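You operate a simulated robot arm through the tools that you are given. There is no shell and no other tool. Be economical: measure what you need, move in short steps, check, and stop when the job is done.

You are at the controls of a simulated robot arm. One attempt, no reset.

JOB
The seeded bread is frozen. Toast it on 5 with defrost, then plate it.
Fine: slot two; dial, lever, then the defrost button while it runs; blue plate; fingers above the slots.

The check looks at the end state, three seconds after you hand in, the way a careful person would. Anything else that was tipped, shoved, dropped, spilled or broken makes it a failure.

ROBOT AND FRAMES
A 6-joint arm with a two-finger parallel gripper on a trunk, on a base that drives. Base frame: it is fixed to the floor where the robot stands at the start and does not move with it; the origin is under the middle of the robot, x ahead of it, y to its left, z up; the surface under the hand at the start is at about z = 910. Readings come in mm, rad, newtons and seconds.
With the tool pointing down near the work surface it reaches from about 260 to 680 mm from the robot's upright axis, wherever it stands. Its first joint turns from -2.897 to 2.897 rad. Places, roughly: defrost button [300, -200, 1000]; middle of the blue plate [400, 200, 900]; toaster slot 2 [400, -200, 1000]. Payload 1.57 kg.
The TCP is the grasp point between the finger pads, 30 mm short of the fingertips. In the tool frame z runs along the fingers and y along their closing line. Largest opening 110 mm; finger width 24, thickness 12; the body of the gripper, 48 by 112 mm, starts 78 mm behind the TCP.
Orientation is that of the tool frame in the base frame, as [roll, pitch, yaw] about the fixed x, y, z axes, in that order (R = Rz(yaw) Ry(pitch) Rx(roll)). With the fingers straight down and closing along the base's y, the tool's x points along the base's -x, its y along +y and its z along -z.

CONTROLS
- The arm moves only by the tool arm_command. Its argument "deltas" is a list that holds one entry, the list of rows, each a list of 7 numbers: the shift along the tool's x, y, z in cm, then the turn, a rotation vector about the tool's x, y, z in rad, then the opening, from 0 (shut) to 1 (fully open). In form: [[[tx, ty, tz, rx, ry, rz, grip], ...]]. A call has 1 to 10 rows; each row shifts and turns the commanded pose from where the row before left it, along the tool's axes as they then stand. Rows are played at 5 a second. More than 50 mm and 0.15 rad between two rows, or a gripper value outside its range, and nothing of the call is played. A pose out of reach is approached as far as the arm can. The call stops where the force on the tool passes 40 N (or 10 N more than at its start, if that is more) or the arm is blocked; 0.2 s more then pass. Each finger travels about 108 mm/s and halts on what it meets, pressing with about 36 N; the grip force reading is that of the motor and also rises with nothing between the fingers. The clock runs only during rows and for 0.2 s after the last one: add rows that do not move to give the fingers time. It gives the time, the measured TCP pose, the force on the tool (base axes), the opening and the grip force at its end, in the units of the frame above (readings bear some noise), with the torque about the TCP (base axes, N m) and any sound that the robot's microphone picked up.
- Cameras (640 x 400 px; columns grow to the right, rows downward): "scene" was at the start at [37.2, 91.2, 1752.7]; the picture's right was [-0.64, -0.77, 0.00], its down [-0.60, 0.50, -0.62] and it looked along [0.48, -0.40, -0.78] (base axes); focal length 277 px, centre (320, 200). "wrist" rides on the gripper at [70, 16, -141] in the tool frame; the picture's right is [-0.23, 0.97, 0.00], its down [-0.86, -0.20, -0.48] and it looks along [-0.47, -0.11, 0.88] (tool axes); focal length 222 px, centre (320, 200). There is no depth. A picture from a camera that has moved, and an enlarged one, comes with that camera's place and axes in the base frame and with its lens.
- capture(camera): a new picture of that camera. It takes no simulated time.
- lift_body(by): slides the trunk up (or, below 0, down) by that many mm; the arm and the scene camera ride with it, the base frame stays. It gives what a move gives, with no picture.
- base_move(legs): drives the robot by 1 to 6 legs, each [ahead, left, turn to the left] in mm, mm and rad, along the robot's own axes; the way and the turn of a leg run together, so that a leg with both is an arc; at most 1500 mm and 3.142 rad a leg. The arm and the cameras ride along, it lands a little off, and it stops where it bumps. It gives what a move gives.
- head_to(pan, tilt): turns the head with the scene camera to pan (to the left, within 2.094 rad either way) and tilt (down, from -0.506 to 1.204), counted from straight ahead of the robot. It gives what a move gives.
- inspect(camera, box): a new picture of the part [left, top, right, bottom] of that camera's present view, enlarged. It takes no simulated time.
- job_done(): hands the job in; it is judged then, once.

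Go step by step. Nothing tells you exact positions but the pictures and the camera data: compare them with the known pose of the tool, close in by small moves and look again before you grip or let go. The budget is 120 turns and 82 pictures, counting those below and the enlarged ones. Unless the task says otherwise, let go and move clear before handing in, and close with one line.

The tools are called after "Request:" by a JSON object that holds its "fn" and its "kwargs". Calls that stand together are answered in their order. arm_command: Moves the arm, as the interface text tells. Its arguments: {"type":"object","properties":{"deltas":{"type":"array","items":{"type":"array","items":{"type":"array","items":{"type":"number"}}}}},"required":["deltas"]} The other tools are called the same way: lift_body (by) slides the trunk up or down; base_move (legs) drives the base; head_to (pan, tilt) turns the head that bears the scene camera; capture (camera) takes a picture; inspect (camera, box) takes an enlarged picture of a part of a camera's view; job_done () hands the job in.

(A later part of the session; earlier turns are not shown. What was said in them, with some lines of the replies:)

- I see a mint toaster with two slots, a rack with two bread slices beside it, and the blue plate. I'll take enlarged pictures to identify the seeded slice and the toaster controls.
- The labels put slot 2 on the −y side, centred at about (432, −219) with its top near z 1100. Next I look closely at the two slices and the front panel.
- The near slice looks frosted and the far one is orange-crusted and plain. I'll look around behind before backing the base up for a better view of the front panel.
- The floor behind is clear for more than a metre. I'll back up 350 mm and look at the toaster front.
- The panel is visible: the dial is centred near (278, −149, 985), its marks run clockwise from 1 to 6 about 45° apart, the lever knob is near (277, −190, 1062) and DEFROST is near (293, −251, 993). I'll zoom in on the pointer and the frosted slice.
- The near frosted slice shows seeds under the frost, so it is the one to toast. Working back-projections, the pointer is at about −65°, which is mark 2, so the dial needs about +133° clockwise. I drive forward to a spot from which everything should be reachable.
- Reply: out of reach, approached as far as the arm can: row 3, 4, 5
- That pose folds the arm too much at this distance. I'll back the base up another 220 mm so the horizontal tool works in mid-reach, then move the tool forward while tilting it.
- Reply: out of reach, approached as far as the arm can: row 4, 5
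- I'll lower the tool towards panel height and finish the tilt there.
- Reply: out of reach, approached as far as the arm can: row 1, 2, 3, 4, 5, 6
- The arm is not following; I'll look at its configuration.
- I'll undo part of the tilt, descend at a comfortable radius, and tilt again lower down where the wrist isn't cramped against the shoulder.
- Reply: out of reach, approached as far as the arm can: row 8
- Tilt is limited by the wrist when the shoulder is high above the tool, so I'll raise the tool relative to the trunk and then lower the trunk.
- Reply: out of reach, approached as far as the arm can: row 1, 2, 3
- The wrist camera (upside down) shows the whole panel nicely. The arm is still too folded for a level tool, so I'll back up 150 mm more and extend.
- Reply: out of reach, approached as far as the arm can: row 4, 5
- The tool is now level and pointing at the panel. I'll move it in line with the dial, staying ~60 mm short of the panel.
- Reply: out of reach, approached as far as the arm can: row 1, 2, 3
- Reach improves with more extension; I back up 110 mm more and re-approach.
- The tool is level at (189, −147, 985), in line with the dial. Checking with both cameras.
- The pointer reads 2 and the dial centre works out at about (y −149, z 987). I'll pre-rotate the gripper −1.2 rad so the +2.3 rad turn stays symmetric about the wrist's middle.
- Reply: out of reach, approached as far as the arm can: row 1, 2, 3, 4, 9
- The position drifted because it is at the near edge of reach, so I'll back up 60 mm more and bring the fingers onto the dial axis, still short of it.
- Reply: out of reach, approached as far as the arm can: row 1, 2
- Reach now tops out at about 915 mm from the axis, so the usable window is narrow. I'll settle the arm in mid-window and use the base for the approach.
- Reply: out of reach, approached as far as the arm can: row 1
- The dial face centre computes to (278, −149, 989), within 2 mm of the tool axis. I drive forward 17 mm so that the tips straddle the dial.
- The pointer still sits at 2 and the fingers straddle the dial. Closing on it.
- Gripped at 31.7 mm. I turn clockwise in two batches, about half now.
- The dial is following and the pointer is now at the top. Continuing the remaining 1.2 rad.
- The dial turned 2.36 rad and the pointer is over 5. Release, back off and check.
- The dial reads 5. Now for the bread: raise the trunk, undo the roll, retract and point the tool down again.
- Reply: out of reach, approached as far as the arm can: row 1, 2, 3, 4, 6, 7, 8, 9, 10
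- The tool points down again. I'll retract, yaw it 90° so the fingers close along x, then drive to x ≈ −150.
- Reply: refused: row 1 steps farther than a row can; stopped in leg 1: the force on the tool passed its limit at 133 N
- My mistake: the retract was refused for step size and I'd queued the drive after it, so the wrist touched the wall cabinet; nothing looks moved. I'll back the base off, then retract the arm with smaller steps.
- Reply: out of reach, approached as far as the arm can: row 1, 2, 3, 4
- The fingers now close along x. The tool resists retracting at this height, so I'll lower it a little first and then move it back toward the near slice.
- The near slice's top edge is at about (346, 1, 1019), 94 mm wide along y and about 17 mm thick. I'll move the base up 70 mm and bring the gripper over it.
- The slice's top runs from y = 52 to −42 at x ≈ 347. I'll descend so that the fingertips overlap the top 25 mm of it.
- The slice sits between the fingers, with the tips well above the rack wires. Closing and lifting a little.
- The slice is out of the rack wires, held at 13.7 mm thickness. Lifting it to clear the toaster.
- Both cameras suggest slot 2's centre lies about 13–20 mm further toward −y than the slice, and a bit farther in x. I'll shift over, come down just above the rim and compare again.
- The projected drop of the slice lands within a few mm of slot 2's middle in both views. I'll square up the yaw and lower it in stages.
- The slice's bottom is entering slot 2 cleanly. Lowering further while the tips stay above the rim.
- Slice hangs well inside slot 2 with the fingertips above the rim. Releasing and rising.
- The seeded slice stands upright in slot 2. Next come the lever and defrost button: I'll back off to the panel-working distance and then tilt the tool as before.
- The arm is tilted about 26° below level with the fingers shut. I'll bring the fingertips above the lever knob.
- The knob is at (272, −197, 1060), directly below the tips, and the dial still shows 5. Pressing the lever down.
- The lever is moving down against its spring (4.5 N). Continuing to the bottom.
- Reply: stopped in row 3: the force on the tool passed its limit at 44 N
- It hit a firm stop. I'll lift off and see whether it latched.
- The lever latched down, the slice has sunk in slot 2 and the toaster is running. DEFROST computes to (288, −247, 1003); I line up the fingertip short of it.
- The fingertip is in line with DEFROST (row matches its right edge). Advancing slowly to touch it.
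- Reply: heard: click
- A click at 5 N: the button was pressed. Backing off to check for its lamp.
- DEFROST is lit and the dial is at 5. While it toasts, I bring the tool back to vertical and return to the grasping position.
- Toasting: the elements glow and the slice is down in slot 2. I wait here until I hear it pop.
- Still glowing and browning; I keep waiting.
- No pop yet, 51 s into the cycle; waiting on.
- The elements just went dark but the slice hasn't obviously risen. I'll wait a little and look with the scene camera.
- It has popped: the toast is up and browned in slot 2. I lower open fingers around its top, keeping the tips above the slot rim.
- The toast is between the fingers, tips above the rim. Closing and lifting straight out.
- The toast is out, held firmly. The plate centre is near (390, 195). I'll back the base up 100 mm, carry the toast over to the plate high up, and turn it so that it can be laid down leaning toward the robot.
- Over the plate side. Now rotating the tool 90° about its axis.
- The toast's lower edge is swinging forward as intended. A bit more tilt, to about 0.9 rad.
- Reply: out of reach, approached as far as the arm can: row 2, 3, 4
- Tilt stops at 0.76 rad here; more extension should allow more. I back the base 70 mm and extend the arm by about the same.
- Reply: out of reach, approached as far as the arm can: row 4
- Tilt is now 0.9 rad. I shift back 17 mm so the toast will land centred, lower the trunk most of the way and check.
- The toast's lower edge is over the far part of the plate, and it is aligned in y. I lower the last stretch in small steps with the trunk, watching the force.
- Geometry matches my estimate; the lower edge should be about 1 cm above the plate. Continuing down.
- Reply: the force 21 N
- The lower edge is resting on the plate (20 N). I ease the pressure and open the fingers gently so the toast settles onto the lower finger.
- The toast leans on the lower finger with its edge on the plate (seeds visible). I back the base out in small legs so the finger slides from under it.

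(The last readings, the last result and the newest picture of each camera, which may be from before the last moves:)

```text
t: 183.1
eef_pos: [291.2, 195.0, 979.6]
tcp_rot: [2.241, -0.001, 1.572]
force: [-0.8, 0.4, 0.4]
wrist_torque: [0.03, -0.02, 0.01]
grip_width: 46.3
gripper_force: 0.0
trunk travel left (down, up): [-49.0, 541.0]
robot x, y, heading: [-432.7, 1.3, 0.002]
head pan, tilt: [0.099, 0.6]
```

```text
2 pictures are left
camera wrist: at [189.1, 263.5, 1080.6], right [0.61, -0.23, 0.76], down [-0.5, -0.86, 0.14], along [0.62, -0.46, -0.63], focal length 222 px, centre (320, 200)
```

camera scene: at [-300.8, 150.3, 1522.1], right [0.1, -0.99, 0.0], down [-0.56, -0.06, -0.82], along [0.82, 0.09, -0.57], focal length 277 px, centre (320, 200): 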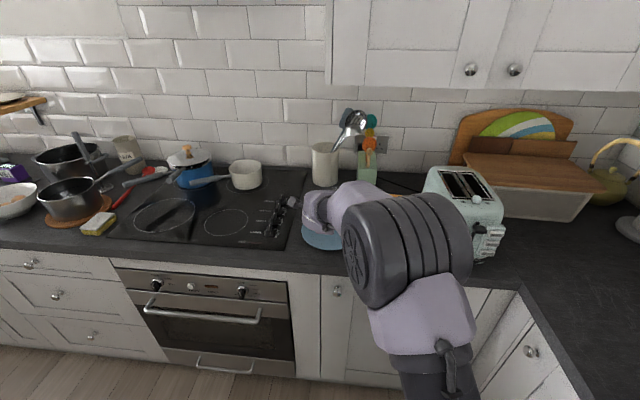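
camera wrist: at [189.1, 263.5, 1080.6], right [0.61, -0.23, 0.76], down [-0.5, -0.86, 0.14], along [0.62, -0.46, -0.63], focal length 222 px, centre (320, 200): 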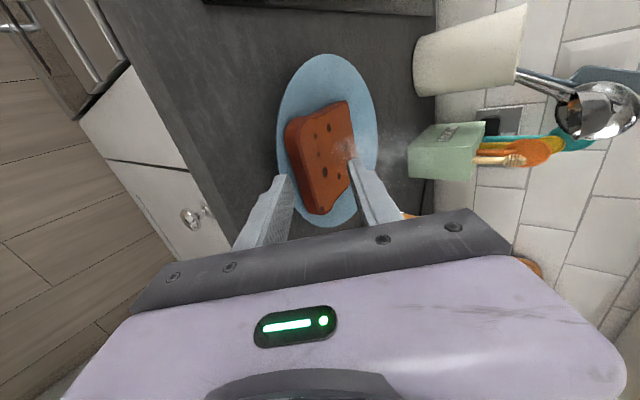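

The toast now lies flat on the plate. I back away fully, then raise the trunk and take a final look.

Request:
{"fn": "base_move", "kwargs": {"legs": [[-150, 0, 0]]}}

Request:
{"fn": "lift_body", "kwargs": {"by": 200}}

Request:
{"fn": "inspect", "kwargs": {"camera": "wrist", "box": [220, 20, 480, 220]}}

```text
t: 184.5
eef_pos: [141.6, 194.2, 980.0]
tcp_rot: [2.241, 0.0, 1.575]
force: [-0.4, 0.3, -0.4]
wrist_torque: [0.0, -0.01, 0.06]
grip_width: 46.2
gripper_force: 0.0
trunk travel left (down, up): [-49.0, 541.0]
robot x, y, heading: [-575.0, 1.4, 0.003]
head pan, tilt: [0.099, 0.6]
```

```text
t: 186.7
eef_pos: [141.5, 194.9, 1179.2]
tcp_rot: [2.242, 0.0, 1.574]
force: [-0.5, 0.0, 0.3]
wrist_torque: [-0.01, -0.03, 0.02]
grip_width: 46.3
gripper_force: 0.1
trunk travel left (down, up): [-249.0, 341.0]
robot x, y, heading: [-580.0, -0.7, 0.003]
head pan, tilt: [0.099, 0.6]
```

```text
2.00 times, centred on (350, 120) of wrist
camera zoom: at [41.0, 263.0, 1280.1], right [0.61, -0.23, 0.76], down [-0.5, -0.86, 0.14], along [0.62, -0.46, -0.63], focal length 444 px, centre (260, 360)
```

zoom: 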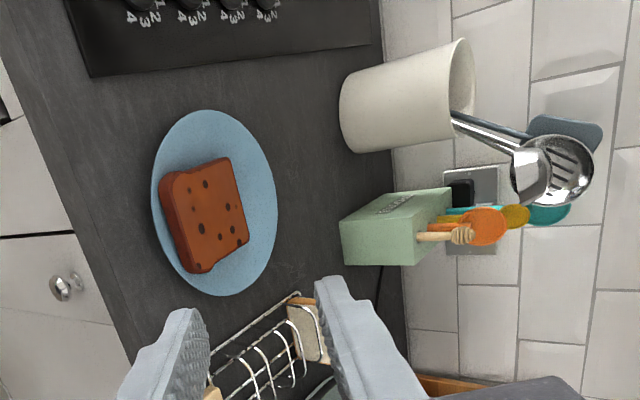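

The toasted seeded slice lies flat on the blue plate. The rack, the other slice and the toaster are in place, and the gripper is clear.

Request:
{"fn": "job_done", "kwargs": {}}

```text
The job is handed in.
```

I toasted the frozen seeded slice in slot two on 5, with defrost pressed while it ran, and it now lies flat on the blue plate. On the way the wrist bumped the wall cabinet once (133 N); nothing in the pictures looked moved.
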